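You operate a simulated robot arm through the tools that you are given. There is no shell and no other tool.

The job below is to be done with a simulated two-armed robot. You get a single attempt, and the scene is never put back.

TASK
Pick up the yellow level stick with one hand, pass it to the other hand and put it on the top of the blue drum in front of the stirrer. Put the filter that says "mesh" from the panel bay of the side bench on the shelf under the blue groove and the filter labelled "fine" on the blue bay of the side bench. Put the heavy glove box from the shelf under the red groove on the shelf under the blue groove. Press the red key of the ratchet three times. Put the grey mixer insert on the top of the stock counter away on the parts end of the spray bench. Pull the drawer of the stock counter open. The order is free. Set down upright: filter, glove box.

The check looks at the end state, three seconds after you hand in, the way a careful person would. Anything else that was tipped, shoved, dropped, spilled or broken makes it a failure.

THE ROBOT
Two 7-joint arms with three-finger grippers on one trunk, on a base that moves. Base frame: it is fixed to the floor where the robot stands at the start and does not move with it; the origin is under the middle of the robot, x ahead of it, y to its left, z up. Units: cm, degrees, N and s.
The left shoulder is at the start at [6.8, 15.4, 88], the right one opposite. With the tool pointing down near the work surface each hand reaches from about 24 to 66 cm from the robot's upright axis, wherever it stands, measured 20 degrees to its own side. Places, roughly: blue bay of the side bench [-150, -40, 80]; drawer of the stock counter [-140, -470, 70]; filter [-150, 50, 100]; glove box [-150, -325, 50]; grey mixer insert [-125, -475, 100]; parts end of the spray bench [60, -350, 90]; red key of the ratchet [-150, -430, 90]; shelf under the blue groove [-150, -190, 50]; top of the blue drum in front of the stirrer (15x1 [62, -158, 94]; yellow level stick (3x3x17 cm) [50, -20, 60]. Payload 2.69 kg a hand.
The tool frame of a hand sits at the grasp point between the pads (the TCP): z along the fingers, y along the line on which they close. The tips reach 2.9 cm beyond it. The gripper opens to 12 cm; its body begins 7.8 cm behind the TCP.
Orientation is told as [roll, pitch, yaw] about the base's x, y, z axes, in that order, counted from this pose: with the fingers straight down and closing along the base's y, the tool's x points along the base's -x, its y along +y and its z along -z.

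THE INTERFACE
- The arms move only by the tool send_rows. It takes "left_rows", "right_rows" or both (then of equal length, played together; a hand with none holds still); each is a list of rows, each an object (a shift or turn left out is 0, a gripper value left out holds the last) with "slide": the shift along the tool's x, y, z in units of 25 mm (1.0 is 25 mm), a list of three; "angular": the turn, a rotation vector about the tool's x, y, z in units of 8 degrees (1.0 is 8 degrees), a list of three. In form: [{"slide": [dx, dy, dz], "angular": [wx, wy, wz]}, ...]. A call has 1 to 20 rows; each row shifts and turns the commanded pose from where the row before left it, along the tool's axes as they then stand. "left_gripper" and "right_gripper" are, for a hand that has rows, the gripper command, from -1 (fully open) to 1 (shut), values between in proportion, set as the call begins (left out, the last holds). A call with a number of a shift or a turn outside -1 to 1 is refused whole. A row lasts 0.2 s, in which the tool goes at most 5 cm and 8.6 degrees; a call with a longer step from one row to the next is refused whole, and so is a gripper value outside its range. Where a pose cannot be reached the arm comes as near as it can. A force on the tool above 40 N (or 10 N above the force at the start of the call, whichever is more), or a blocked arm, ends the call early, and 0.2 s more pass. The fingers move at their own pace (about 13.62 cm/s each) and stop on an object; they squeeze with about 36 N. The grip force told is the motor's: it shows also when the fingers shut on nothing. Time passes only in rows, and 0.2 s behind the last, so rows that do not move let the fingers close. It gives the time, the measured TCP pose, the force on the tool (base axes), the opening and the grip force at its end, in the units of the frame above (readings bear some noise), with the torque about the TCP (base axes, N m) and any sound that the robot's microphone picked up, and new pictures: "pictures" is both (left out), scene, wrist or none (wrist: the cameras of the hands that moved).
- Cameras (640 x 400 px; columns grow to the right, rows downward): "scene" is now at [19.25, -2.75, 102.38]; the picture's right is [-0.29, -0.96, 0.00], its down [-0.54, 0.16, -0.82] and it looks along [0.79, -0.24, -0.57] (base axes); focal length 276 px, centre (320, 200). "left" rides on the left gripper at [6.3, 0, -10.4] in its tool frame; the picture's right is [0.00, 1.00, 0.00], its down [-0.83, 0.00, -0.56] and it looks along [-0.56, 0.00, 0.83] (tool axes); focal length 275 px, centre (320, 200). "right" rides on the right gripper at [6.3, 0, -10.4] in its tool frame; the picture's right is [0.00, 1.00, 0.00], its down [-0.83, 0.00, -0.56] and it looks along [-0.56, 0.00, 0.83] (tool axes); focal length 275 px, centre (320, 200). There is no depth. A picture from a camera that has moved, and an enlarged one, comes with that camera's place and axes in the base frame and with its lens.
- slide_trunk(by): moves the trunk up (or, below 0, down) by that many cm; the arms and the scene camera ride with it, the base frame stays. It gives what a move gives, with no picture.
- base_move(legs): drives the robot by 1 to 6 legs, each [ahead, left, turn to the left] in cm, cm and degrees, along the robot's own axes; the way and the turn of a leg run together, so that a leg with both is an arc; at most 150 cm and 180 degrees a leg. The arms and the cameras ride along, it lands a little off, and it stops where it bumps. It gives what a move gives, and a new picture of the scene camera.
- turn_head(pan, tilt): turns the head with the scene camera to pan (to the left, within 80 degrees either way) and tilt (down, from -29 to 69), counted from straight ahead of the robot (the tilt from the chest, where the trunk bows). It gives what a move gives, and a new picture of the scene camera.
- close_up(camera, box): a new picture of the part [left, top, right, bottom] of that camera's present view, enlarged. No time passes.
- job_done(): hands the job in; it is judged then, once.

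Nothing tells you exact positions but the pictures and the camera data. Unless the task says otherwise, let go and move clear before handing in.

The tools are called after "Call:" by a JSON object that holds its "api" and its "payload". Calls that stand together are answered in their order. send_rows: Moves the arms, as the interface text tells. Its arguments: {"type":"object","properties":{"left_rows":{"type":"array"},"left_gripper":{"type":"number"},"right_rows":{"type":"array"},"right_gripper":{"type":"number"},"pictures":{"type":"string","enum":["both","scene","wrist","none"]}},"required":[]} The other tools are called the same way: slide_trunk (by) moves the trunk up or down; base_move (legs) drives the base; turn_head (pan, tilt) turns the head that bears the scene camera; close_up (camera, box) takes an enlarged picture of a part of a camera's view; job_done () hands the job in.

At the start:

```text
clock: 0.0
left_tcp_pos: [40.58, -1.51, 85.5]
left_tcp_rot: [0.1, 0.0, -0.1]
left_wrist_force: [-0.5, -0.5, -0.2]
left_moment: [0.0, -0.01, -0.02]
left_finger_gap: 12.02
left_grip_force: 0.1
right_tcp_pos: [42.63, -36.68, 81.16]
right_tcp_rot: [0.1, -0.1, 0.0]
right_wrist_force: [0.3, 0.1, 1.1]
right_moment: [0.0, -0.02, 0.01]
right_finger_gap: 11.97
right_grip_force: 0.0
trunk travel left (down, up): [-25.0, 18.8]
robot x, y, heading: [-0.25, -0.04, 0.0]
head pan, tilt (commanded): [-16.9, 34.4]
```

scene: 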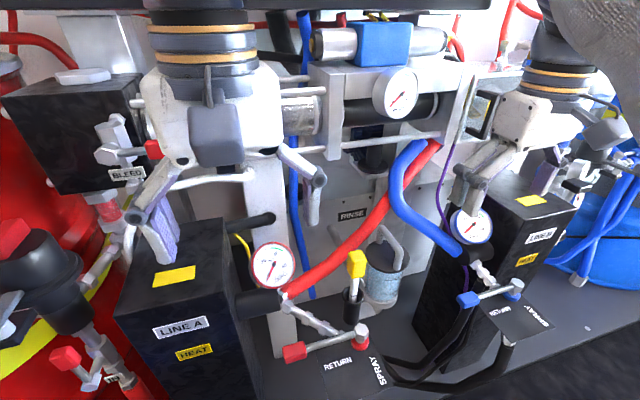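
right: 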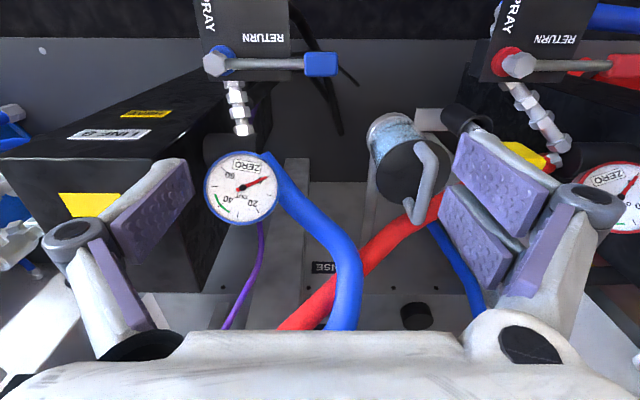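
left: 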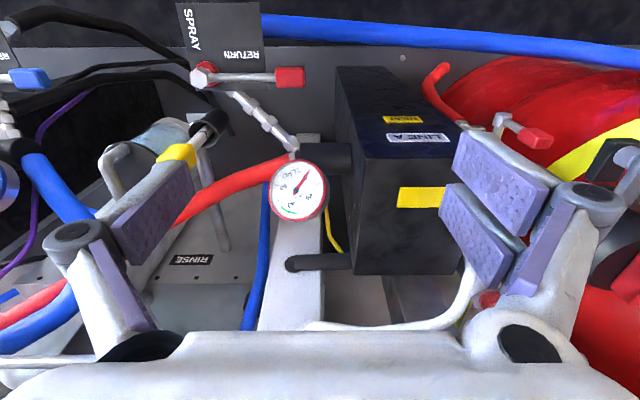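

I see a spray rig straight ahead with a yellow-topped stick near the middle (the likely level stick), black blocks and hoses. I'll look closer before moving anything.

Call:
{"api": "close_up", "payload": {"camera": "scene", "box": [240, 200, 480, 350]}}

Call:
{"api": "close_up", "payload": {"camera": "left", "box": [60, 60, 320, 280]}}

Call:
{"api": "turn_head", "payload": {"pan": -60, "tilt": 25}}

```text
2.67 times, centred on (360, 275) of scene
camera zoom: at [19.25, -2.75, 102.38], right [-0.29, -0.96, 0.0], down [-0.54, 0.16, -0.82], along [0.79, -0.24, -0.57], focal length 736 px, centre (213, 0)
```

zoom: 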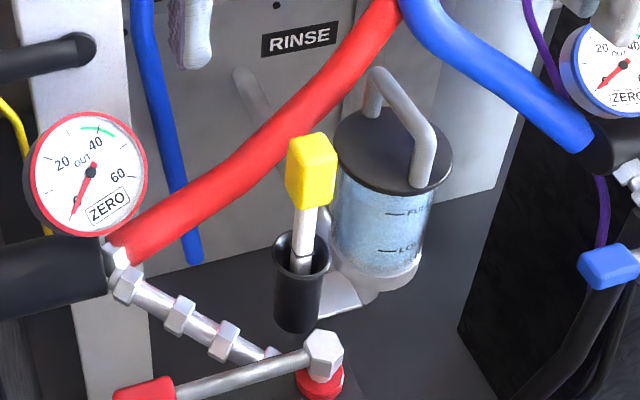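

```text
1.82 times, centred on (190, 170) of left
camera zoom: at [34.32, -1.51, 95.8], right [0.0, 1.0, 0.0], down [0.83, 0.0, 0.56], along [0.56, 0.0, -0.83], focal length 500 px, centre (556, 254)
```

zoom: 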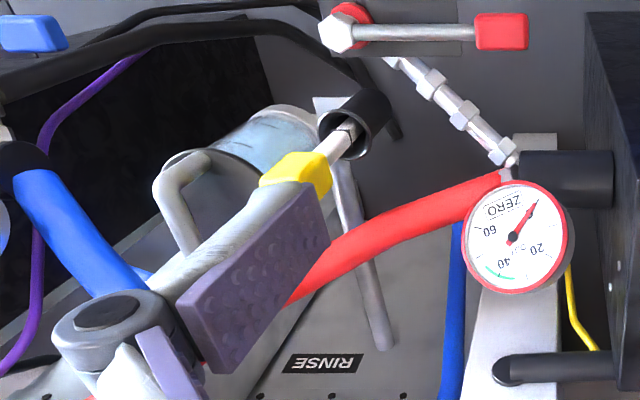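

```text
clock: 1.1
left_tcp_pos: [40.65, -1.48, 85.52]
left_tcp_rot: [0.0, 0.0, -0.1]
left_wrist_force: [-0.2, 0.3, -0.3]
left_moment: [-0.03, 0.04, -0.03]
left_finger_gap: 12.03
left_grip_force: 0.2
right_tcp_pos: [42.56, -36.59, 81.21]
right_tcp_rot: [0.0, -0.1, 0.0]
right_wrist_force: [0.5, -0.2, -0.2]
right_moment: [0.02, 0.01, 0.0]
right_finger_gap: 12.0
right_grip_force: 0.0
trunk travel left (down, up): [-25.0, 18.8]
robot x, y, heading: [-0.23, -0.06, -0.0]
head pan, tilt (commanded): [-60.0, 25.0]
camera scene: at [15.4, -8.16, 103.87], right [-0.87, -0.5, 0.0], down [-0.21, 0.37, -0.91], along [0.45, -0.78, -0.42], focal length 276 px, centre (320, 200)
```

scene: 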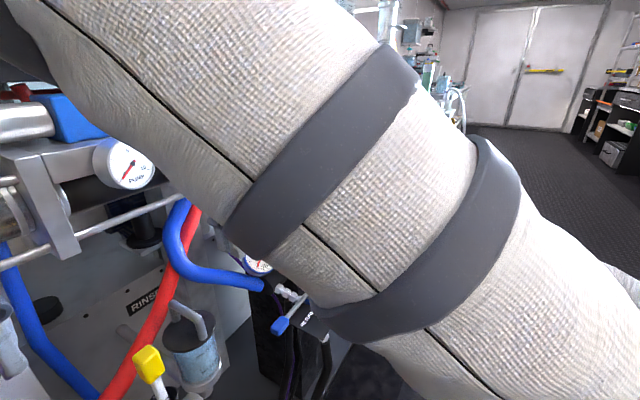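

The yellow-headed stick stands in a small black cup around [48, -18, 67]. I'll look around with the head before acting.

Call:
{"api": "turn_head", "payload": {"pan": -80, "tilt": 10}}

Call:
{"api": "turn_head", "payload": {"pan": 70, "tilt": 20}}

Call:
{"api": "turn_head", "payload": {"pan": -10, "tilt": 60}}

```text
clock: 1.9
left_tcp_pos: [40.56, -1.44, 85.46]
left_tcp_rot: [0.0, -0.1, 0.0]
left_wrist_force: [0.5, -0.5, 0.7]
left_moment: [0.03, -0.01, 0.01]
left_finger_gap: 12.0
left_grip_force: 0.2
right_tcp_pos: [42.66, -36.7, 81.08]
right_tcp_rot: [0.0, -0.2, 0.0]
right_wrist_force: [0.6, -0.7, 0.2]
right_moment: [0.0, 0.0, 0.04]
right_finger_gap: 12.0
right_grip_force: 0.0
trunk travel left (down, up): [-25.0, 18.8]
robot x, y, heading: [-0.19, 0.09, -0.2]
head pan, tilt (commanded): [-80.0, 10.0]
camera scene: at [12.41, -9.35, 106.3], right [-0.98, -0.17, 0.0], down [-0.03, 0.17, -0.98], along [0.17, -0.97, -0.17], focal length 276 px, centre (320, 200)
```

scene: 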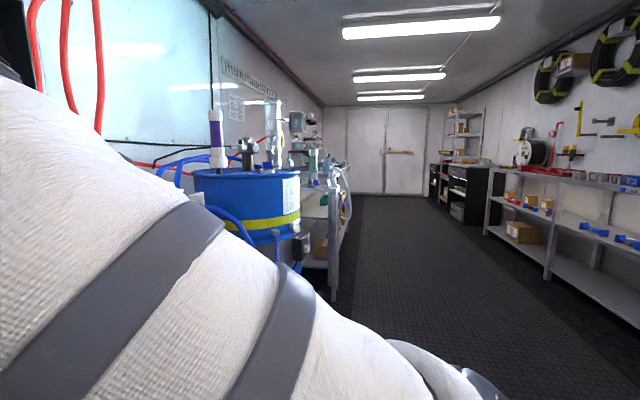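

```text
clock: 4.3
left_tcp_pos: [40.65, -1.44, 85.39]
left_tcp_rot: [0.0, 0.0, 0.0]
left_wrist_force: [-0.5, 0.7, 0.7]
left_moment: [0.0, -0.02, -0.03]
left_finger_gap: 11.97
left_grip_force: 0.1
right_tcp_pos: [42.55, -36.63, 81.18]
right_tcp_rot: [0.0, 0.0, 0.0]
right_wrist_force: [-0.3, 0.3, -0.7]
right_moment: [0.0, -0.04, 0.02]
right_finger_gap: 11.97
right_grip_force: 0.2
trunk travel left (down, up): [-25.0, 18.8]
robot x, y, heading: [-0.07, 0.29, -0.2]
head pan, tilt (commanded): [70.0, 20.0]
camera scene: at [13.98, 8.56, 104.68], right [0.94, -0.34, 0.0], down [-0.12, -0.32, -0.94], along [0.32, 0.88, -0.34], focal length 276 px, centre (320, 200)
```

scene: 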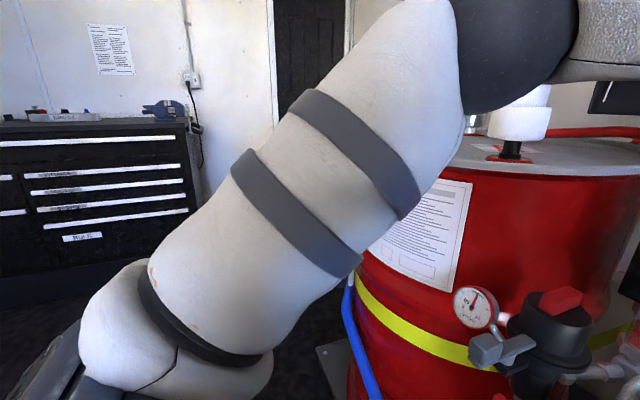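

```text
clock: 5.8
left_tcp_pos: [40.54, -1.47, 85.45]
left_tcp_rot: [0.0, 0.1, 0.1]
left_wrist_force: [-0.2, 0.6, -0.2]
left_moment: [0.01, 0.02, -0.01]
left_finger_gap: 11.99
left_grip_force: 0.1
right_tcp_pos: [42.53, -36.69, 80.96]
right_tcp_rot: [0.1, 0.0, -0.1]
right_wrist_force: [-0.4, 0.4, 0.2]
right_moment: [0.01, -0.01, 0.03]
right_finger_gap: 12.0
right_grip_force: 0.0
trunk travel left (down, up): [-25.0, 18.8]
robot x, y, heading: [-0.04, 0.25, 0.1]
head pan, tilt (commanded): [-10.0, 60.0]
camera scene: at [17.66, -0.89, 99.12], right [-0.1, -0.99, 0.0], down [-0.84, 0.09, -0.53], along [0.53, -0.05, -0.85], focal length 276 px, centre (320, 200)
```

scene: 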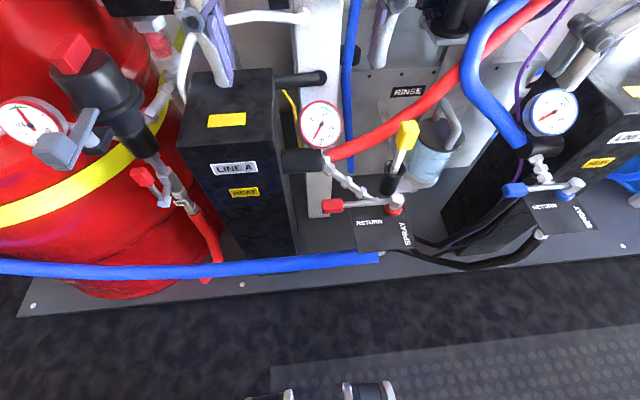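

The stick stands vertically with a bottle handle to its right and a gauge to its left. I'll move the left hand out of the way and bring the right hand over the stick to look, staying above everything.

Call:
{"api": "turn_head", "payload": {"pan": -16.9, "tilt": 34}}

Call:
{"api": "send_rows", "payload": {"left_rows": [{"slide": [0.5, 1, -0.5]}, {"slide": [0.5, 1, -0.5]}, {"slide": [0.5, 1, -0.5]}, {"slide": [0.5, 1, -0.5]}, {"slide": [0.5, 1, -0.5]}], "right_rows": [{"slide": [0, 0.9, 0]}, {"slide": [0, 0.9, 0]}, {"slide": [0, 0.9, 0]}, {"slide": [0, 0.9, 0]}, {"slide": [0, 0.9, 0]}], "right_gripper": 0.1}}

```text
clock: 6.7
left_tcp_pos: [40.55, -1.52, 85.4]
left_tcp_rot: [-0.1, 0.0, -0.1]
left_wrist_force: [-1.3, -0.2, 0.0]
left_moment: [0.0, -0.02, 0.01]
left_finger_gap: 12.0
left_grip_force: 0.1
right_tcp_pos: [42.59, -36.68, 81.09]
right_tcp_rot: [0.0, 0.0, 0.0]
right_wrist_force: [-0.1, 0.3, -0.5]
right_moment: [-0.01, -0.01, 0.0]
right_finger_gap: 12.02
right_grip_force: 0.0
trunk travel left (down, up): [-25.0, 18.8]
robot x, y, heading: [-0.25, -0.15, 0.2]
head pan, tilt (commanded): [-16.9, 34.0]
camera scene: at [19.26, -2.76, 102.44], right [-0.29, -0.96, 0.0], down [-0.54, 0.16, -0.83], along [0.79, -0.24, -0.56], focal length 276 px, centre (320, 200)
```

scene: 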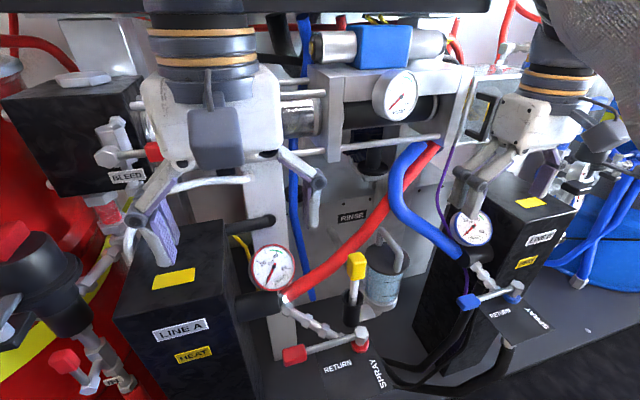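

```text
clock: 7.9
left_tcp_pos: [34.44, 11.48, 91.86]
left_tcp_rot: [0.1, 0.0, 0.0]
left_wrist_force: [-1.0, 0.1, 1.6]
left_moment: [0.01, 0.01, -0.01]
left_finger_gap: 11.99
left_grip_force: 0.2
right_tcp_pos: [47.08, -30.27, 79.98]
right_tcp_rot: [0.1, 0.1, 0.0]
right_wrist_force: [-0.7, 0.6, 0.4]
right_moment: [0.02, -0.02, -0.01]
right_finger_gap: 5.41
right_grip_force: 0.1
right hand out of reach, approached as far as the arm can: row 2, 3, 4, 5
trunk travel left (down, up): [-25.0, 18.8]
robot x, y, heading: [0.39, 0.11, -0.1]
head pan, tilt (commanded): [-16.9, 34.0]
camera scene: at [19.26, -2.74, 102.45], right [-0.29, -0.96, 0.0], down [-0.54, 0.16, -0.83], along [0.79, -0.24, -0.56], focal length 276 px, centre (320, 200)
camera right: at [40.71, -30.5, 90.26], right [0.0, 1.0, 0.0], down [0.83, 0.0, 0.56], along [0.56, 0.0, -0.83], focal length 275 px, centre (320, 200)
camera left: at [28.17, 11.35, 102.22], right [0.0, 1.0, 0.0], down [0.83, 0.0, 0.56], along [0.56, 0.0, -0.83], focal length 275 px, centre (320, 200)
```

scene: 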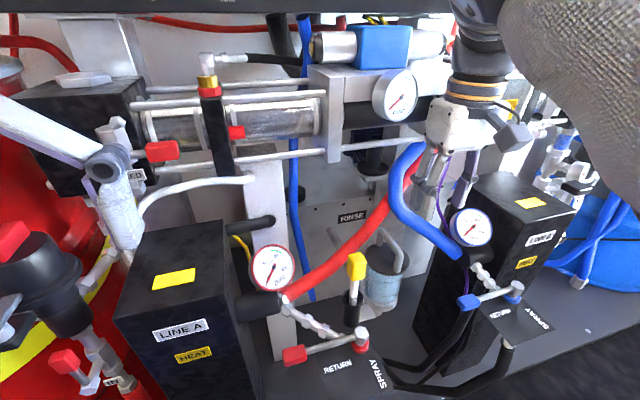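
right: 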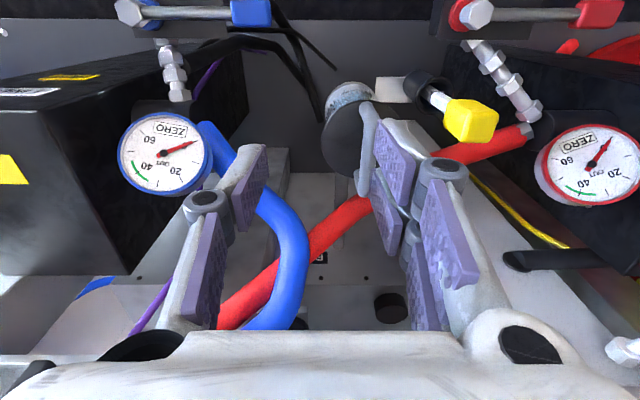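
left: 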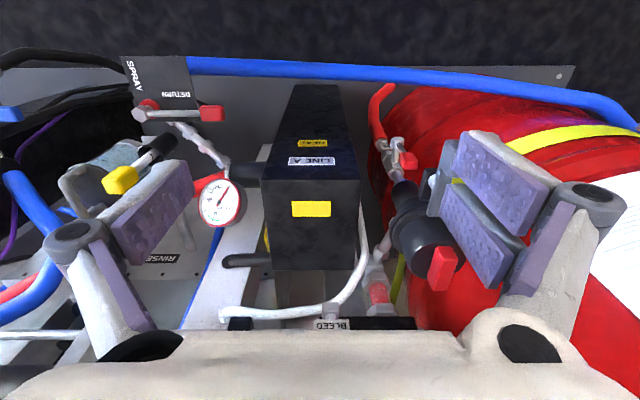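

The right arm got stuck near its joint limit at this height. I'll raise the trunk to give the arm better posture and try again.

Call:
{"api": "send_rows", "payload": {"right_rows": [{"slide": [0, -0.9, 0]}, {"slide": [0, -0.9, 0]}, {"slide": [0, -0.9, 0]}], "pictures": "none"}}

Call:
{"api": "slide_trunk", "payload": {"by": 14}}

Call:
{"api": "send_rows", "payload": {"right_rows": [{"slide": [0, 0, 1]}, {"slide": [0, 0, 1]}, {"slide": [0, 0, 1]}, {"slide": [0, 0, 1]}], "pictures": "scene"}}

```text
clock: 8.7
left_tcp_pos: [34.42, 11.26, 91.92]
left_tcp_rot: [0.1, 0.0, 0.0]
left_wrist_force: [0.4, 0.5, 0.4]
left_moment: [-0.01, 0.02, 0.05]
left_finger_gap: 11.99
left_grip_force: 0.1
right_tcp_pos: [46.81, -37.06, 79.94]
right_tcp_rot: [0.0, -0.2, 0.0]
right_wrist_force: [0.2, -0.1, -0.6]
right_moment: [0.01, 0.02, -0.02]
right_finger_gap: 5.41
right_grip_force: 0.1
trunk travel left (down, up): [-25.0, 18.8]
robot x, y, heading: [-0.01, -0.02, -0.3]
head pan, tilt (commanded): [-16.9, 34.0]
```

```text
clock: 10.4
left_tcp_pos: [34.45, 10.96, 105.63]
left_tcp_rot: [0.0, 0.0, 0.0]
left_wrist_force: [0.0, 0.8, 0.2]
left_moment: [0.05, 0.01, 0.02]
left_finger_gap: 12.01
left_grip_force: 0.1
right_tcp_pos: [47.05, -36.99, 93.88]
right_tcp_rot: [0.0, -0.1, 0.0]
right_wrist_force: [-0.5, 0.3, -0.1]
right_moment: [0.03, 0.03, 0.02]
right_finger_gap: 5.41
right_grip_force: 0.0
trunk travel left (down, up): [-39.0, 4.8]
robot x, y, heading: [0.04, 0.19, -0.2]
head pan, tilt (commanded): [-16.9, 34.0]
```

```text
clock: 11.4
left_tcp_pos: [34.33, 10.98, 105.64]
left_tcp_rot: [0.0, -0.1, 0.0]
left_wrist_force: [0.5, 0.6, -0.6]
left_moment: [0.0, -0.02, -0.01]
left_finger_gap: 12.0
left_grip_force: 0.0
right_tcp_pos: [46.85, -36.89, 83.8]
right_tcp_rot: [0.0, -0.1, 0.0]
right_wrist_force: [0.3, 0.3, 0.8]
right_moment: [-0.01, 0.0, 0.02]
right_finger_gap: 5.39
right_grip_force: 0.0
trunk travel left (down, up): [-39.0, 4.8]
robot x, y, heading: [0.15, -0.09, 0.0]
head pan, tilt (commanded): [-16.9, 34.0]
camera scene: at [14.11, -2.79, 117.58], right [-0.29, -0.96, 0.0], down [-0.54, 0.16, -0.83], along [0.79, -0.24, -0.56], focal length 276 px, centre (320, 200)
```

scene: 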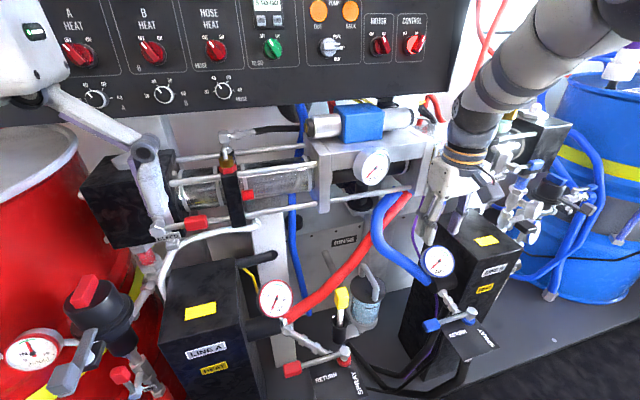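

From the higher vantage I place the yellow head at about [47.5, -17.6, 68], the bar behind at x≈60. I'll try moving the right hand sideways to over it.

Call:
{"api": "send_rows", "payload": {"right_rows": [{"slide": [0, 0.95, 0]}, {"slide": [0, 0.95, 0]}, {"slide": [0, 0.95, 0]}, {"slide": [0, 0.95, 0]}, {"slide": [0, 0.95, 0]}, {"slide": [0, 0.95, 0]}, {"slide": [0, 0.95, 0]}, {"slide": [0, 0.95, 0]}]}}

```text
clock: 13.2
left_tcp_pos: [34.48, 11.1, 105.75]
left_tcp_rot: [0.0, -0.1, -0.1]
left_wrist_force: [0.2, -0.2, 0.2]
left_moment: [0.01, 0.03, 0.02]
left_finger_gap: 12.0
left_grip_force: 0.1
right_tcp_pos: [46.88, -17.95, 84.07]
right_tcp_rot: [0.0, -0.1, 0.0]
right_wrist_force: [0.3, -0.7, -0.3]
right_moment: [-0.02, 0.0, -0.03]
right_finger_gap: 5.41
right_grip_force: 0.0
trunk travel left (down, up): [-39.0, 4.8]
robot x, y, heading: [0.15, -0.03, 0.1]
head pan, tilt (commanded): [-16.9, 34.0]
camera scene: at [14.08, -2.74, 117.58], right [-0.29, -0.96, 0.0], down [-0.54, 0.16, -0.83], along [0.79, -0.24, -0.56], focal length 276 px, centre (320, 200)
camera right: at [40.53, -18.07, 94.3], right [0.0, 1.0, 0.0], down [0.83, 0.0, 0.56], along [0.56, 0.0, -0.83], focal length 275 px, centre (320, 200)
```

scene: 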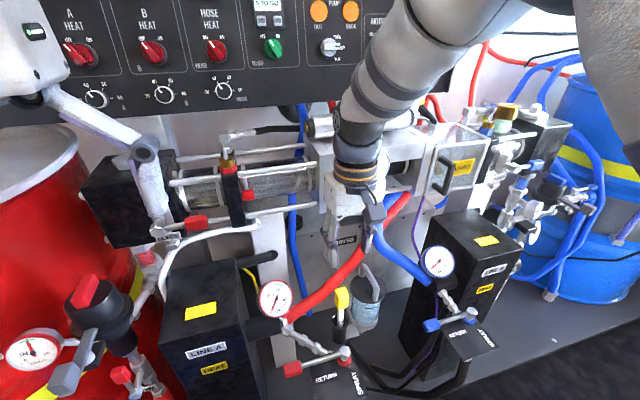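
right: 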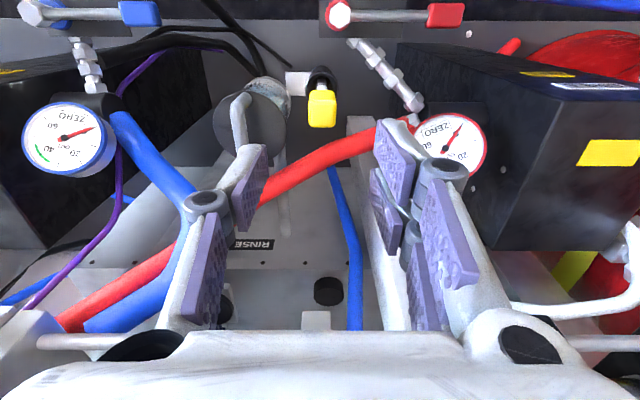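

The right hand is now over the stick. I'll take a close-up to measure it precisely.

Call:
{"api": "close_up", "payload": {"camera": "right", "box": [240, 50, 400, 150]}}

Call:
{"api": "close_up", "payload": {"camera": "scene", "box": [270, 250, 430, 350]}}

```text
4.00 times, centred on (320, 100) of right
camera zoom: at [40.53, -18.07, 94.3], right [0.0, 1.0, 0.0], down [0.83, 0.0, 0.56], along [0.56, 0.0, -0.83], focal length 1101 px, centre (320, 600)
```

zoom: 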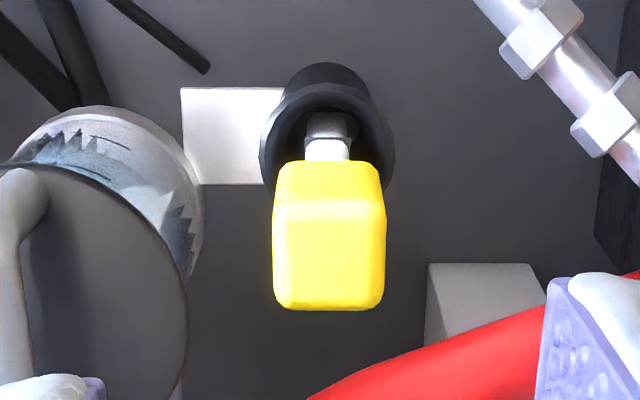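

```text
4.00 times, centred on (350, 300) of scene
camera zoom: at [14.08, -2.74, 117.58], right [-0.29, -0.96, 0.0], down [-0.54, 0.16, -0.83], along [0.79, -0.24, -0.56], focal length 1104 px, centre (200, -200)
```

zoom: 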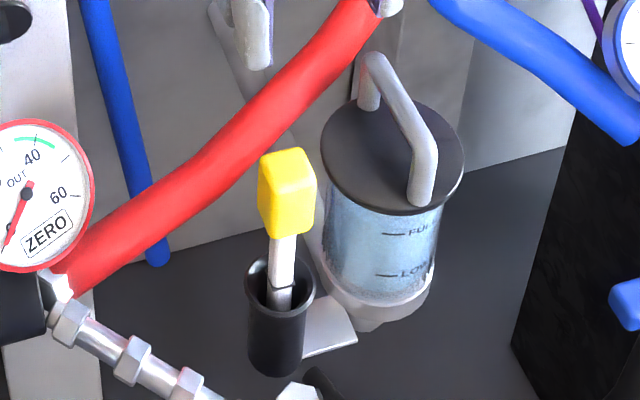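

The stick head centre is about [48.4, -18, 66.4]. I'll shift 1.4 cm forward, descend part way and check.

Call:
{"api": "send_rows", "payload": {"right_rows": [{"slide": [-0.3, 0, 0.5]}, {"slide": [-0.26, 0, 0.7]}, {"slide": [0, 0, 0.8]}, {"slide": [0, 0, 0.8]}, {"slide": [0, 0, 0.8]}], "right_gripper": 0.16}}

```text
clock: 14.4
left_tcp_pos: [34.43, 11.08, 105.7]
left_tcp_rot: [-0.1, -0.1, 0.0]
left_wrist_force: [0.1, -0.1, 0.3]
left_moment: [0.01, 0.01, -0.01]
left_finger_gap: 12.02
left_grip_force: 0.1
right_tcp_pos: [48.57, -17.82, 74.81]
right_tcp_rot: [0.0, -0.2, 0.0]
right_wrist_force: [0.4, 0.3, -0.3]
right_moment: [-0.03, 0.01, 0.0]
right_finger_gap: 5.03
right_grip_force: 0.0
trunk travel left (down, up): [-39.0, 4.8]
robot x, y, heading: [-0.07, -0.12, -0.1]
head pan, tilt (commanded): [-16.9, 34.0]
camera scene: at [14.1, -2.77, 117.58], right [-0.29, -0.96, 0.0], down [-0.54, 0.16, -0.83], along [0.79, -0.24, -0.56], focal length 276 px, centre (320, 200)
camera right: at [42.26, -18.04, 85.13], right [0.0, 1.0, 0.0], down [0.83, 0.0, 0.56], along [0.56, 0.0, -0.83], focal length 275 px, centre (320, 200)
```

scene: 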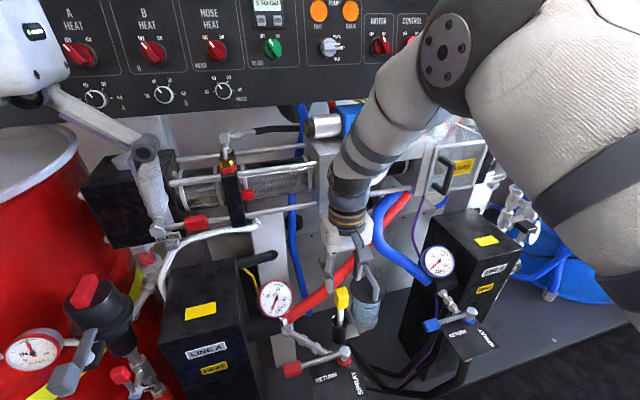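
right: 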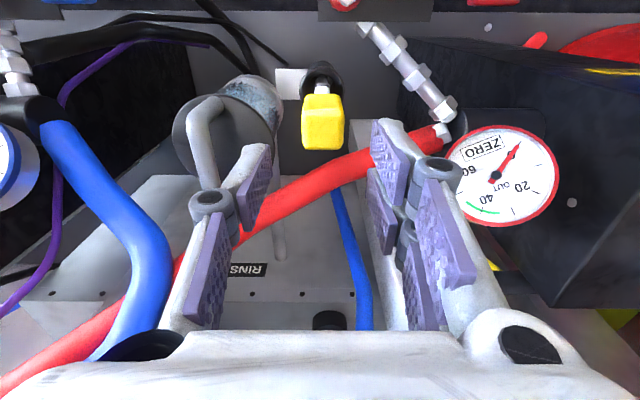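

Aligned. I'll descend to the head and close.

Call:
{"api": "send_rows", "payload": {"right_rows": [{"slide": [0, 0, 0.7]}, {"slide": [0, 0, 0.7]}, {"slide": [0, 0, 0.7]}, {"slide": [0, 0, 0.6]}, {"slide": [0, 0, 0.3]}]}}

```text
clock: 15.6
left_tcp_pos: [34.37, 10.92, 105.75]
left_tcp_rot: [0.1, 0.0, -0.1]
left_wrist_force: [0.9, 0.1, 0.6]
left_moment: [-0.03, 0.01, -0.01]
left_finger_gap: 11.99
left_grip_force: 0.0
right_tcp_pos: [48.39, -17.95, 67.48]
right_tcp_rot: [0.0, -0.1, 0.0]
right_wrist_force: [0.2, 0.6, 0.0]
right_moment: [-0.02, -0.01, 0.01]
right_finger_gap: 5.01
right_grip_force: 0.1
trunk travel left (down, up): [-39.0, 4.8]
robot x, y, heading: [-0.05, -0.17, 0.0]
head pan, tilt (commanded): [-16.9, 34.0]
camera scene: at [14.08, -2.77, 117.58], right [-0.29, -0.96, 0.0], down [-0.54, 0.16, -0.83], along [0.79, -0.24, -0.56], focal length 276 px, centre (320, 200)
camera right: at [42.09, -18.1, 77.85], right [0.0, 1.0, 0.0], down [0.83, 0.0, 0.56], along [0.56, 0.0, -0.83], focal length 275 px, centre (320, 200)
```

scene: 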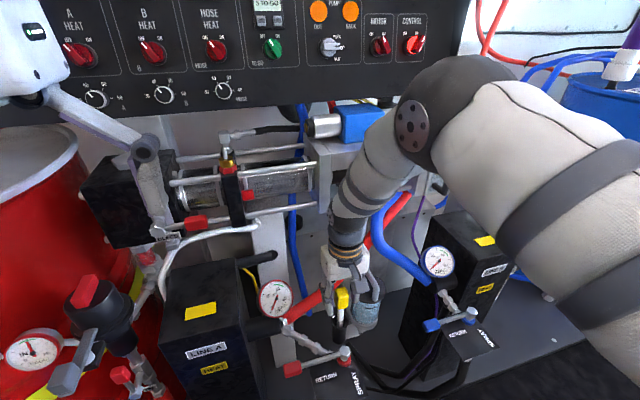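
right: 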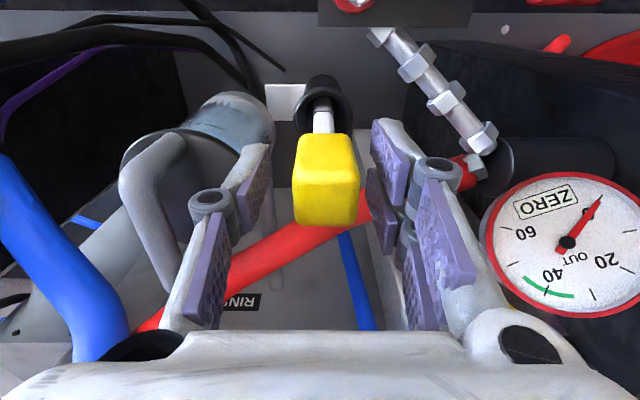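

The head sits right between the pads; I'll lower 1 cm more and close.

Call:
{"api": "send_rows", "payload": {"right_rows": [{"slide": [0, 0, 0.4]}], "pictures": "none"}}

Call:
{"api": "send_rows", "payload": {"right_rows": [{}, {}, {}], "right_gripper": 1}}

```text
clock: 16.0
left_tcp_pos: [34.46, 10.94, 105.72]
left_tcp_rot: [0.0, 0.0, 0.1]
left_wrist_force: [-0.3, -0.1, 0.5]
left_moment: [0.04, 0.01, -0.02]
left_finger_gap: 12.0
left_grip_force: 0.0
right_tcp_pos: [48.58, -17.94, 66.54]
right_tcp_rot: [0.0, -0.1, 0.0]
right_wrist_force: [-0.3, 0.6, 0.1]
right_moment: [-0.01, 0.0, -0.01]
right_finger_gap: 5.01
right_grip_force: 0.1
trunk travel left (down, up): [-39.0, 4.8]
robot x, y, heading: [-0.18, 0.15, -0.0]
head pan, tilt (commanded): [-16.9, 34.0]
```

```text
clock: 16.8
left_tcp_pos: [34.36, 11.0, 105.8]
left_tcp_rot: [0.1, -0.1, 0.0]
left_wrist_force: [0.1, -1.1, -0.4]
left_moment: [0.0, 0.01, -0.04]
left_finger_gap: 12.0
left_grip_force: 0.0
right_tcp_pos: [48.41, -17.89, 66.52]
right_tcp_rot: [0.1, -0.2, 0.0]
right_wrist_force: [1.0, 0.3, 1.7]
right_moment: [0.09, -0.03, 0.02]
right_finger_gap: 2.45
right_grip_force: 36.1
trunk travel left (down, up): [-39.0, 4.8]
robot x, y, heading: [0.11, -0.01, 0.1]
head pan, tilt (commanded): [-16.9, 34.0]
camera scene: at [14.07, -2.76, 117.59], right [-0.29, -0.96, 0.0], down [-0.54, 0.16, -0.83], along [0.79, -0.24, -0.56], focal length 276 px, centre (320, 200)
camera right: at [42.15, -18.05, 76.88], right [0.0, 1.0, 0.0], down [0.83, 0.0, 0.56], along [0.56, 0.0, -0.83], focal length 275 px, centre (320, 200)
```

scene: 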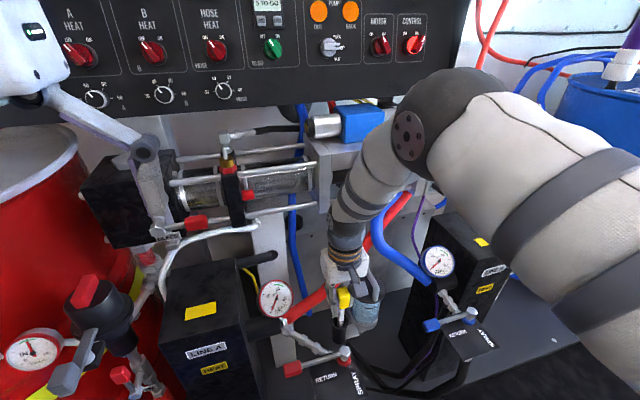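
right: 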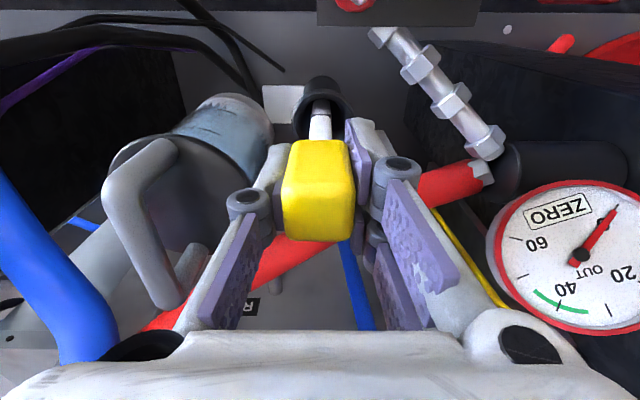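

Gripped (2.45 cm). I'll lift straight up out of the cup.

Call:
{"api": "send_rows", "payload": {"right_rows": [{"slide": [0, 0, -0.6]}, {"slide": [0, 0, -0.9]}, {"slide": [0, 0, -0.9]}, {"slide": [0, 0, -0.9]}, {"slide": [0, 0, -0.9]}, {"slide": [0, 0, -0.9]}, {"slide": [0, 0, -0.9]}, {"slide": [0, 0, -0.9]}]}}

```text
clock: 18.6
left_tcp_pos: [34.32, 11.07, 105.72]
left_tcp_rot: [0.0, -0.1, 0.0]
left_wrist_force: [0.1, 0.5, -0.3]
left_moment: [0.0, -0.01, 0.02]
left_finger_gap: 12.01
left_grip_force: 0.1
right_tcp_pos: [48.39, -18.09, 83.87]
right_tcp_rot: [0.0, -0.1, 0.0]
right_wrist_force: [0.0, -0.1, -0.6]
right_moment: [0.02, 0.03, 0.01]
right_finger_gap: 2.45
right_grip_force: 36.2
trunk travel left (down, up): [-39.0, 4.8]
robot x, y, heading: [0.05, -0.1, -0.3]
head pan, tilt (commanded): [-16.9, 34.0]
camera scene: at [14.06, -2.76, 117.59], right [-0.29, -0.96, 0.0], down [-0.53, 0.16, -0.83], along [0.79, -0.24, -0.56], focal length 276 px, centre (320, 200)
camera right: at [42.15, -18.36, 94.14], right [0.0, 1.0, 0.0], down [0.83, 0.0, 0.56], along [0.56, 0.0, -0.83], focal length 275 px, centre (320, 200)
```

scene: 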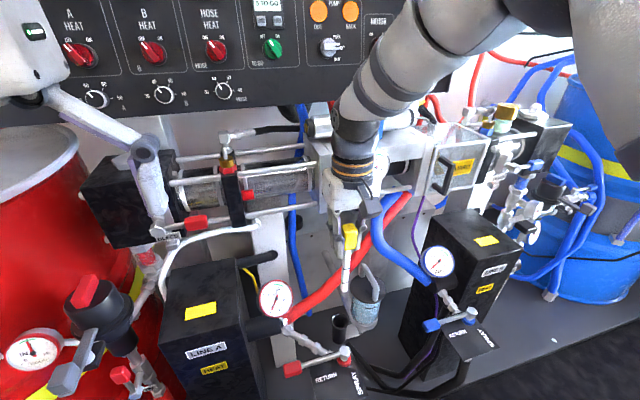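
right: 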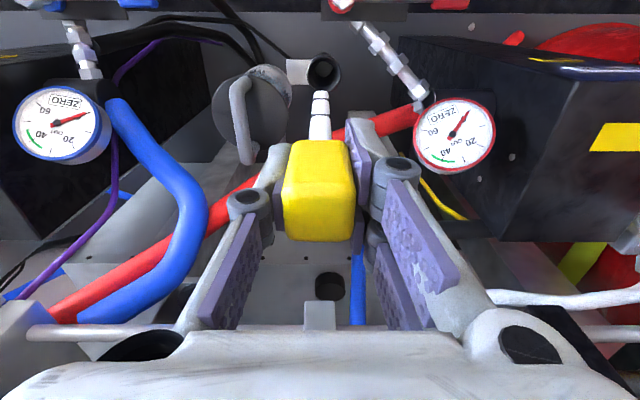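

The stick is clear of the cup. I'll lift a bit more and back the robot away from the rig for the hand-over.

Call:
{"api": "send_rows", "payload": {"right_rows": [{"slide": [0.4, 0, -0.9]}, {"slide": [0.4, 0, -0.9]}], "pictures": "none"}}

Call:
{"api": "base_move", "payload": {"legs": [[-40, 0, 0]]}}

```text
clock: 19.2
left_tcp_pos: [34.46, 11.03, 105.68]
left_tcp_rot: [0.1, -0.2, 0.0]
left_wrist_force: [-0.1, 0.2, -0.1]
left_moment: [-0.02, 0.01, 0.0]
left_finger_gap: 11.99
left_grip_force: 0.1
right_tcp_pos: [46.36, -18.09, 88.3]
right_tcp_rot: [0.0, 0.0, 0.1]
right_wrist_force: [-0.4, 0.9, -0.4]
right_moment: [-0.04, 0.0, 0.01]
right_finger_gap: 2.47
right_grip_force: 35.7
trunk travel left (down, up): [-39.0, 4.8]
robot x, y, heading: [0.17, -0.27, -0.3]
head pan, tilt (commanded): [-16.9, 34.0]
```

```text
clock: 21.7
left_tcp_pos: [-6.31, 11.1, 105.81]
left_tcp_rot: [0.2, -0.1, 0.4]
left_wrist_force: [-0.5, -0.1, 0.6]
left_moment: [0.01, -0.02, 0.01]
left_finger_gap: 11.99
left_grip_force: 0.1
right_tcp_pos: [5.96, -17.81, 88.11]
right_tcp_rot: [0.1, -0.1, 0.5]
right_wrist_force: [0.6, 0.1, -0.8]
right_moment: [-0.02, -0.02, -0.02]
right_finger_gap: 2.44
right_grip_force: 36.3
trunk travel left (down, up): [-39.0, 4.8]
robot x, y, heading: [-40.72, -0.36, 0.5]
head pan, tilt (commanded): [-16.9, 34.0]
camera scene: at [-26.41, -2.82, 117.59], right [-0.28, -0.96, 0.0], down [-0.54, 0.16, -0.83], along [0.8, -0.23, -0.56], focal length 276 px, centre (320, 200)
```

scene: 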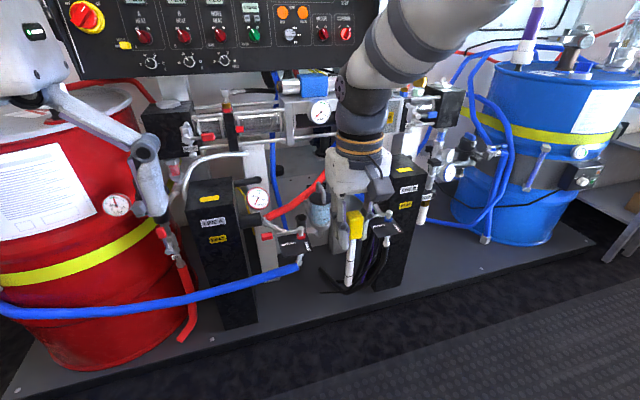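

Hand-over plan: turn the right hand so the stick lies horizontal pointing left, then the left hand (turned 90°) comes down onto the stem. First the right-hand rotation.

Call:
{"api": "send_rows", "payload": {"right_rows": [{"angular": [-1, 0, 0], "slide": [0.2, 0, 0]}, {"angular": [-1, 0, 0], "slide": [0.2, 0, 0]}, {"angular": [-1, 0, 0]}, {"angular": [-1, 0, 0]}, {"angular": [-1, 0, 0]}, {"angular": [-1, 0, 0]}, {"angular": [-1, 0, 0]}, {"angular": [-1, 0, 0]}, {"angular": [-1, 0, 0]}, {"angular": [-1, 0, 0]}, {"angular": [-1, 0, 0]}, {"angular": [-0.25, 0, 0]}], "pictures": "both"}}

```text
clock: 24.3
left_tcp_pos: [-6.22, 11.14, 105.76]
left_tcp_rot: [0.0, 0.0, 0.6]
left_wrist_force: [0.1, 0.0, 0.3]
left_moment: [0.01, -0.01, 0.0]
left_finger_gap: 11.99
left_grip_force: 0.0
right_tcp_pos: [5.0, -17.76, 88.12]
right_tcp_rot: [90.1, 0.0, 0.6]
right_wrist_force: [0.1, -0.1, -0.8]
right_moment: [-0.02, 0.01, 0.0]
right_finger_gap: 2.46
right_grip_force: 36.2
trunk travel left (down, up): [-39.0, 4.8]
robot x, y, heading: [-40.58, 0.03, 0.6]
head pan, tilt (commanded): [-16.9, 34.0]
camera scene: at [-26.37, -2.82, 117.59], right [-0.28, -0.96, 0.0], down [-0.54, 0.16, -0.83], along [0.8, -0.23, -0.56], focal length 276 px, centre (320, 200)
camera right: at [-1.14, -28.35, 87.94], right [-0.01, 0.0, 1.0], down [0.84, -0.55, 0.0], along [0.55, 0.84, 0.01], focal length 275 px, centre (320, 200)
```

scene: 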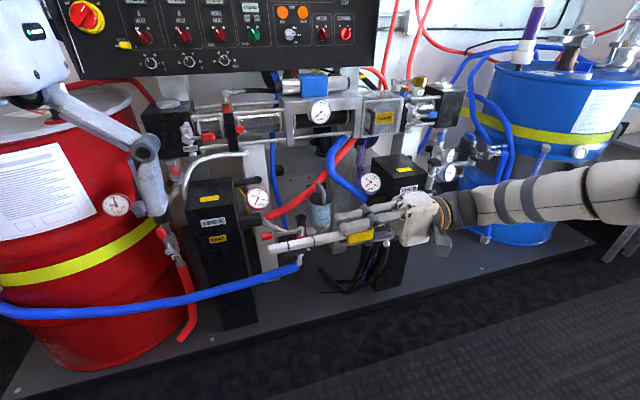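
right: 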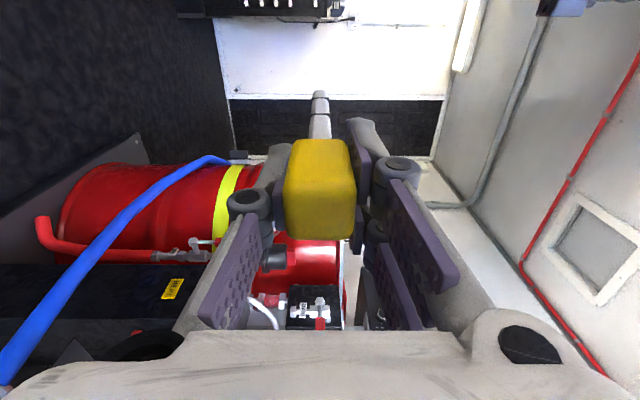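

The stick is horizontal pointing left. Now shift it a bit left and yaw the left hand 90°.

Call:
{"api": "send_rows", "payload": {"right_rows": [{"slide": [0, 0, 0.8]}, {"slide": [0, 0, 0.8]}, {"slide": [0, 0, 0.8]}, {}, {}, {}, {}, {}, {}, {}, {}, {}], "left_rows": [{"angular": [0, 0, 1]}, {"angular": [0, 0, 1]}, {"angular": [0, 0, 1]}, {"angular": [0, 0, 1]}, {"angular": [0, 0, 1]}, {"angular": [0, 0, 1]}, {"angular": [0, 0, 1]}, {"angular": [0, 0, 1]}, {"angular": [0, 0, 1]}, {"angular": [0, 0, 1]}, {"angular": [0, 0, 1]}, {"angular": [0, 0, 0.3]}]}}

```text
clock: 26.9
left_tcp_pos: [-6.26, 11.25, 105.7]
left_tcp_rot: [0.0, 0.0, -90.0]
left_wrist_force: [0.2, 0.5, -1.0]
left_moment: [0.01, 0.0, -0.01]
left_finger_gap: 11.99
left_grip_force: 0.0
right_tcp_pos: [5.1, -11.63, 88.06]
right_tcp_rot: [90.0, 0.0, 0.5]
right_wrist_force: [-0.1, 0.2, -0.8]
right_moment: [-0.03, -0.01, -0.03]
right_finger_gap: 2.45
right_grip_force: 36.3
trunk travel left (down, up): [-39.0, 4.8]
robot x, y, heading: [-40.48, -0.11, 0.4]
head pan, tilt (commanded): [-16.9, 34.0]
camera scene: at [-26.37, -2.83, 117.58], right [-0.28, -0.96, 0.0], down [-0.54, 0.16, -0.83], along [0.8, -0.23, -0.56], focal length 276 px, centre (320, 200)
camera right: at [-1.15, -22.28, 87.93], right [-0.01, 0.0, 1.0], down [0.84, -0.55, 0.0], along [0.55, 0.84, 0.0], focal length 275 px, centre (320, 200)
camera left: at [-6.18, 17.42, 115.96], right [1.0, 0.0, 0.0], down [0.0, -0.83, 0.56], along [0.0, -0.56, -0.83], focal length 275 px, centre (320, 200)
```

scene: 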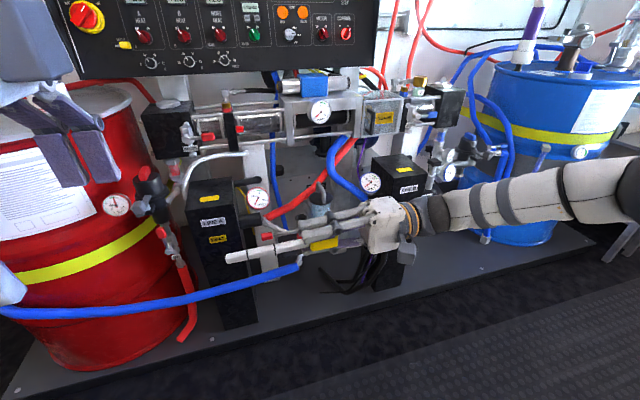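
right: 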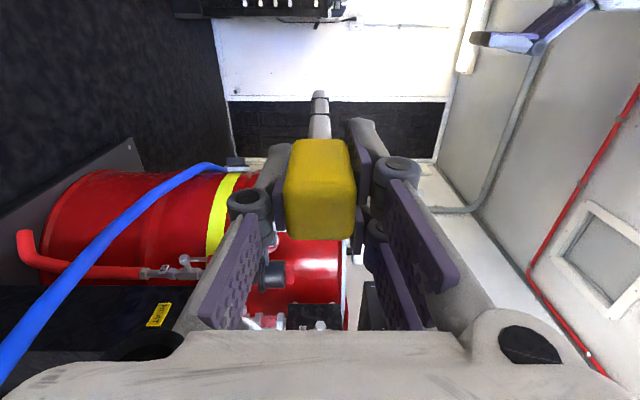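
left: 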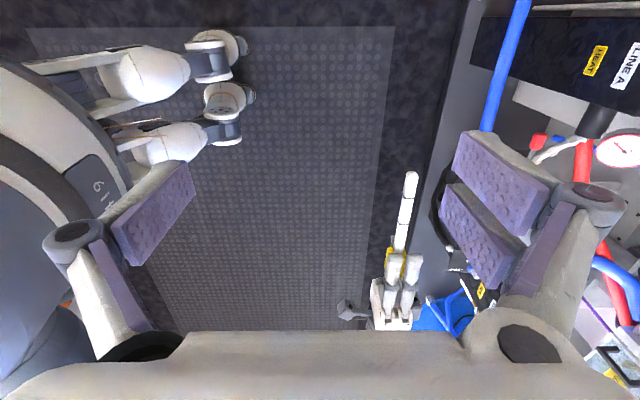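

The stick tip is about [4.5, 1.6, 88]. I'll bring the left hand over the stem at y≈-2.6.

Call:
{"api": "send_rows", "payload": {"left_rows": [{"slide": [-0.92, 0.73, 0]}, {"slide": [-0.92, 0.73, 0]}, {"slide": [-0.92, 0.73, 0]}, {"slide": [-0.92, 0.73, 0]}, {"slide": [-0.92, 0.73, 0]}, {"slide": [-0.92, 0.73, 0.5]}, {"slide": [0, 0, 0.7]}], "left_gripper": -0.3}}

```text
clock: 28.5
left_tcp_pos: [4.68, -2.73, 102.75]
left_tcp_rot: [0.1, -0.1, -89.9]
left_wrist_force: [-0.4, 0.6, -0.1]
left_moment: [-0.02, -0.03, 0.0]
left_finger_gap: 7.78
left_grip_force: 0.1
right_tcp_pos: [4.96, -11.65, 88.09]
right_tcp_rot: [90.0, -0.1, 0.5]
right_wrist_force: [-0.2, -0.9, -0.4]
right_moment: [-0.08, 0.0, 0.01]
right_finger_gap: 2.42
right_grip_force: 36.0
trunk travel left (down, up): [-39.0, 4.8]
robot x, y, heading: [-40.53, -0.1, 0.6]
head pan, tilt (commanded): [-16.9, 34.0]
camera scene: at [-26.39, -2.79, 117.59], right [-0.28, -0.96, 0.0], down [-0.54, 0.16, -0.83], along [0.8, -0.23, -0.56], focal length 276 px, centre (320, 200)
camera left: at [4.77, 3.54, 113.0], right [1.0, 0.0, 0.0], down [0.0, -0.83, 0.56], along [0.0, -0.56, -0.83], focal length 275 px, centre (320, 200)
```

scene: 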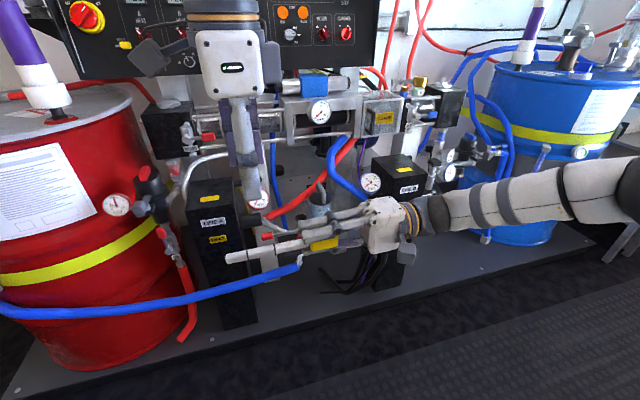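
left: 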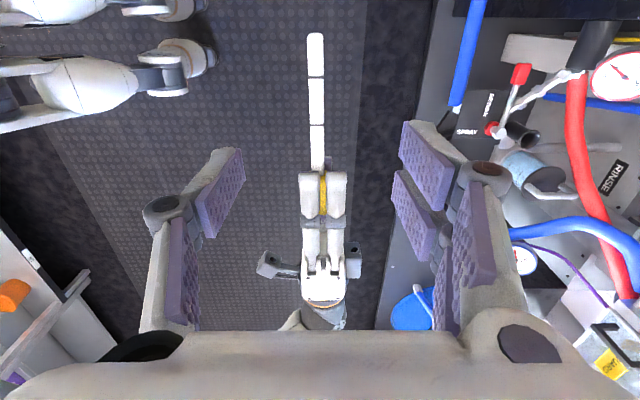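

Well aligned with the stem. Descending the left hand onto it, then closing.

Call:
{"api": "send_rows", "payload": {"left_rows": [{"slide": [0, -0.1, 0.8]}, {"slide": [0, 0, 0.9]}, {"slide": [0, 0, 0.9]}, {"slide": [0, 0, 0.9]}, {"slide": [0, 0, 0.9]}, {"slide": [0, 0, 0.9]}, {"slide": [0, 0, 0.55]}]}}

```text
clock: 30.1
left_tcp_pos: [4.42, -2.6, 88.13]
left_tcp_rot: [-0.1, 0.0, -89.8]
left_wrist_force: [0.2, -0.9, 0.7]
left_moment: [0.01, -0.01, -0.01]
left_finger_gap: 7.79
left_grip_force: 0.0
right_tcp_pos: [5.06, -11.75, 88.03]
right_tcp_rot: [90.1, -0.1, 0.5]
right_wrist_force: [0.4, 0.7, -1.2]
right_moment: [-0.02, -0.02, 0.0]
right_finger_gap: 2.44
right_grip_force: 36.4
trunk travel left (down, up): [-39.0, 4.8]
robot x, y, heading: [-40.23, -0.2, 0.8]
head pan, tilt (commanded): [-16.9, 34.0]
camera scene: at [-26.36, -2.82, 117.58], right [-0.28, -0.96, 0.0], down [-0.54, 0.16, -0.83], along [0.8, -0.23, -0.56], focal length 276 px, centre (320, 200)
camera left: at [4.45, 3.69, 98.44], right [1.0, 0.0, 0.0], down [0.0, -0.83, 0.56], along [0.0, -0.56, -0.83], focal length 275 px, centre (320, 200)
```

scene: 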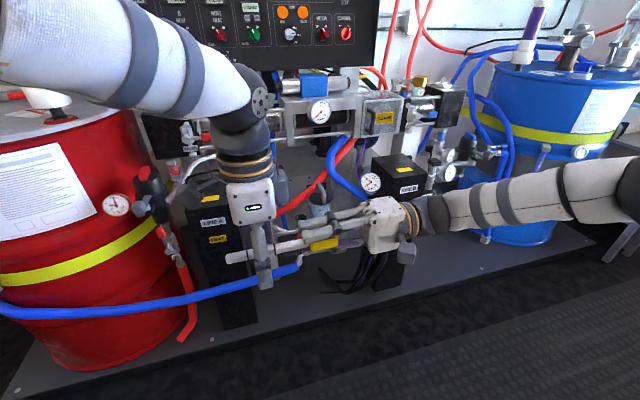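
left: 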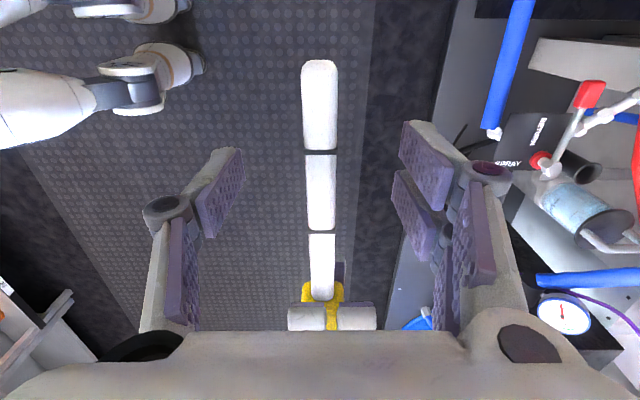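

Call:
{"api": "send_rows", "payload": {"left_rows": [{}, {}, {}, {}], "left_gripper": 1, "pictures": "wrist"}}

```text
clock: 31.1
left_tcp_pos: [4.48, -2.52, 88.11]
left_tcp_rot: [0.1, -0.1, -89.8]
left_wrist_force: [5.3, 0.2, -1.7]
left_moment: [0.18, -0.03, 0.55]
left_finger_gap: 1.12
left_grip_force: 35.7
right_tcp_pos: [5.12, -11.72, 88.01]
right_tcp_rot: [89.9, -0.1, 0.6]
right_wrist_force: [-5.0, 0.2, 1.6]
right_moment: [0.08, 0.07, -0.1]
right_finger_gap: 2.46
right_grip_force: 36.3
trunk travel left (down, up): [-39.0, 4.8]
robot x, y, heading: [-40.15, 0.07, 0.4]
head pan, tilt (commanded): [-16.9, 34.0]
camera left: at [4.46, 3.7, 98.48], right [1.0, 0.0, 0.0], down [0.0, -0.83, 0.56], along [0.0, -0.56, -0.83], focal length 275 px, centre (320, 200)
```

left: 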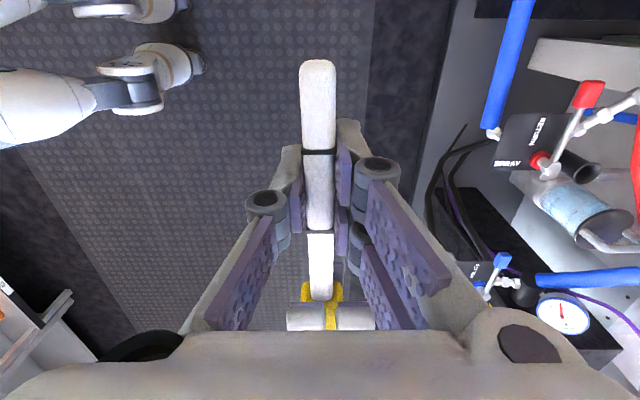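

Left hand holds the stem. Now release the right and retract it to the right.

Call:
{"api": "send_rows", "payload": {"right_rows": [{}, {}, {}], "right_gripper": -0.1, "pictures": "none"}}

Call:
{"api": "send_rows", "payload": {"right_rows": [{"slide": [0, 0, -0.8]}, {"slide": [0, 0, -0.9]}, {"slide": [0, 0, -0.9]}, {"slide": [0, 0, -0.9]}, {"slide": [0, 0, -0.9]}]}}

```text
clock: 31.9
left_tcp_pos: [4.45, -2.57, 88.24]
left_tcp_rot: [0.0, 0.0, -89.9]
left_wrist_force: [1.1, 0.0, 0.2]
left_moment: [0.01, 0.0, 0.02]
left_finger_gap: 1.1
left_grip_force: 36.0
right_tcp_pos: [4.95, -11.67, 88.17]
right_tcp_rot: [90.1, -0.1, 0.4]
right_wrist_force: [-0.1, -0.3, -0.1]
right_moment: [0.03, 0.0, 0.02]
right_finger_gap: 6.6
right_grip_force: 0.0
trunk travel left (down, up): [-39.0, 4.8]
robot x, y, heading: [-40.12, -0.43, 0.2]
head pan, tilt (commanded): [-16.9, 34.0]
```

```text
clock: 33.1
left_tcp_pos: [4.48, -2.51, 88.28]
left_tcp_rot: [0.1, 0.0, -89.9]
left_wrist_force: [-0.1, 0.0, -0.1]
left_moment: [0.03, 0.02, -0.02]
left_finger_gap: 1.1
left_grip_force: 36.1
right_tcp_pos: [5.25, -22.65, 88.13]
right_tcp_rot: [90.0, 0.0, 0.5]
right_wrist_force: [-0.3, 0.2, -0.8]
right_moment: [0.02, 0.02, -0.04]
right_finger_gap: 6.63
right_grip_force: 0.0
trunk travel left (down, up): [-39.0, 4.8]
robot x, y, heading: [-40.73, -0.16, 0.6]
head pan, tilt (commanded): [-16.9, 34.0]
camera scene: at [-26.37, -2.84, 117.58], right [-0.28, -0.96, 0.0], down [-0.54, 0.16, -0.83], along [0.8, -0.23, -0.56], focal length 276 px, centre (320, 200)
camera right: at [-0.94, -33.33, 87.91], right [-0.01, 0.0, 1.0], down [0.84, -0.55, 0.0], along [0.55, 0.84, 0.0], focal length 275 px, centre (320, 200)
```

scene: 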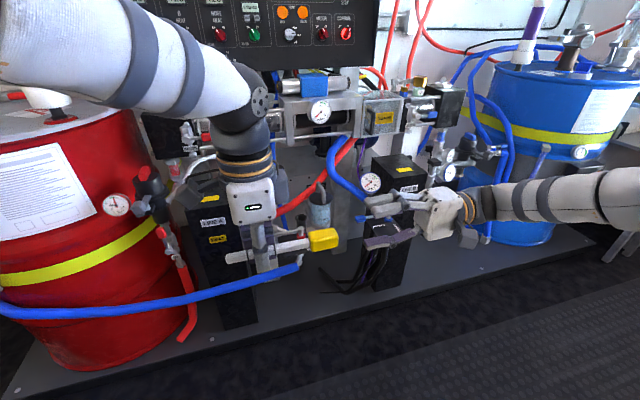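
right: 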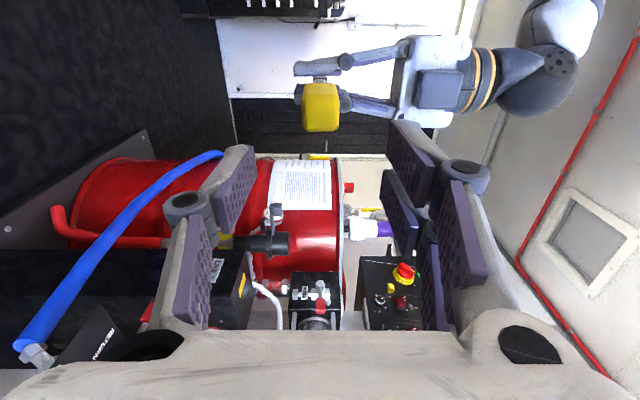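

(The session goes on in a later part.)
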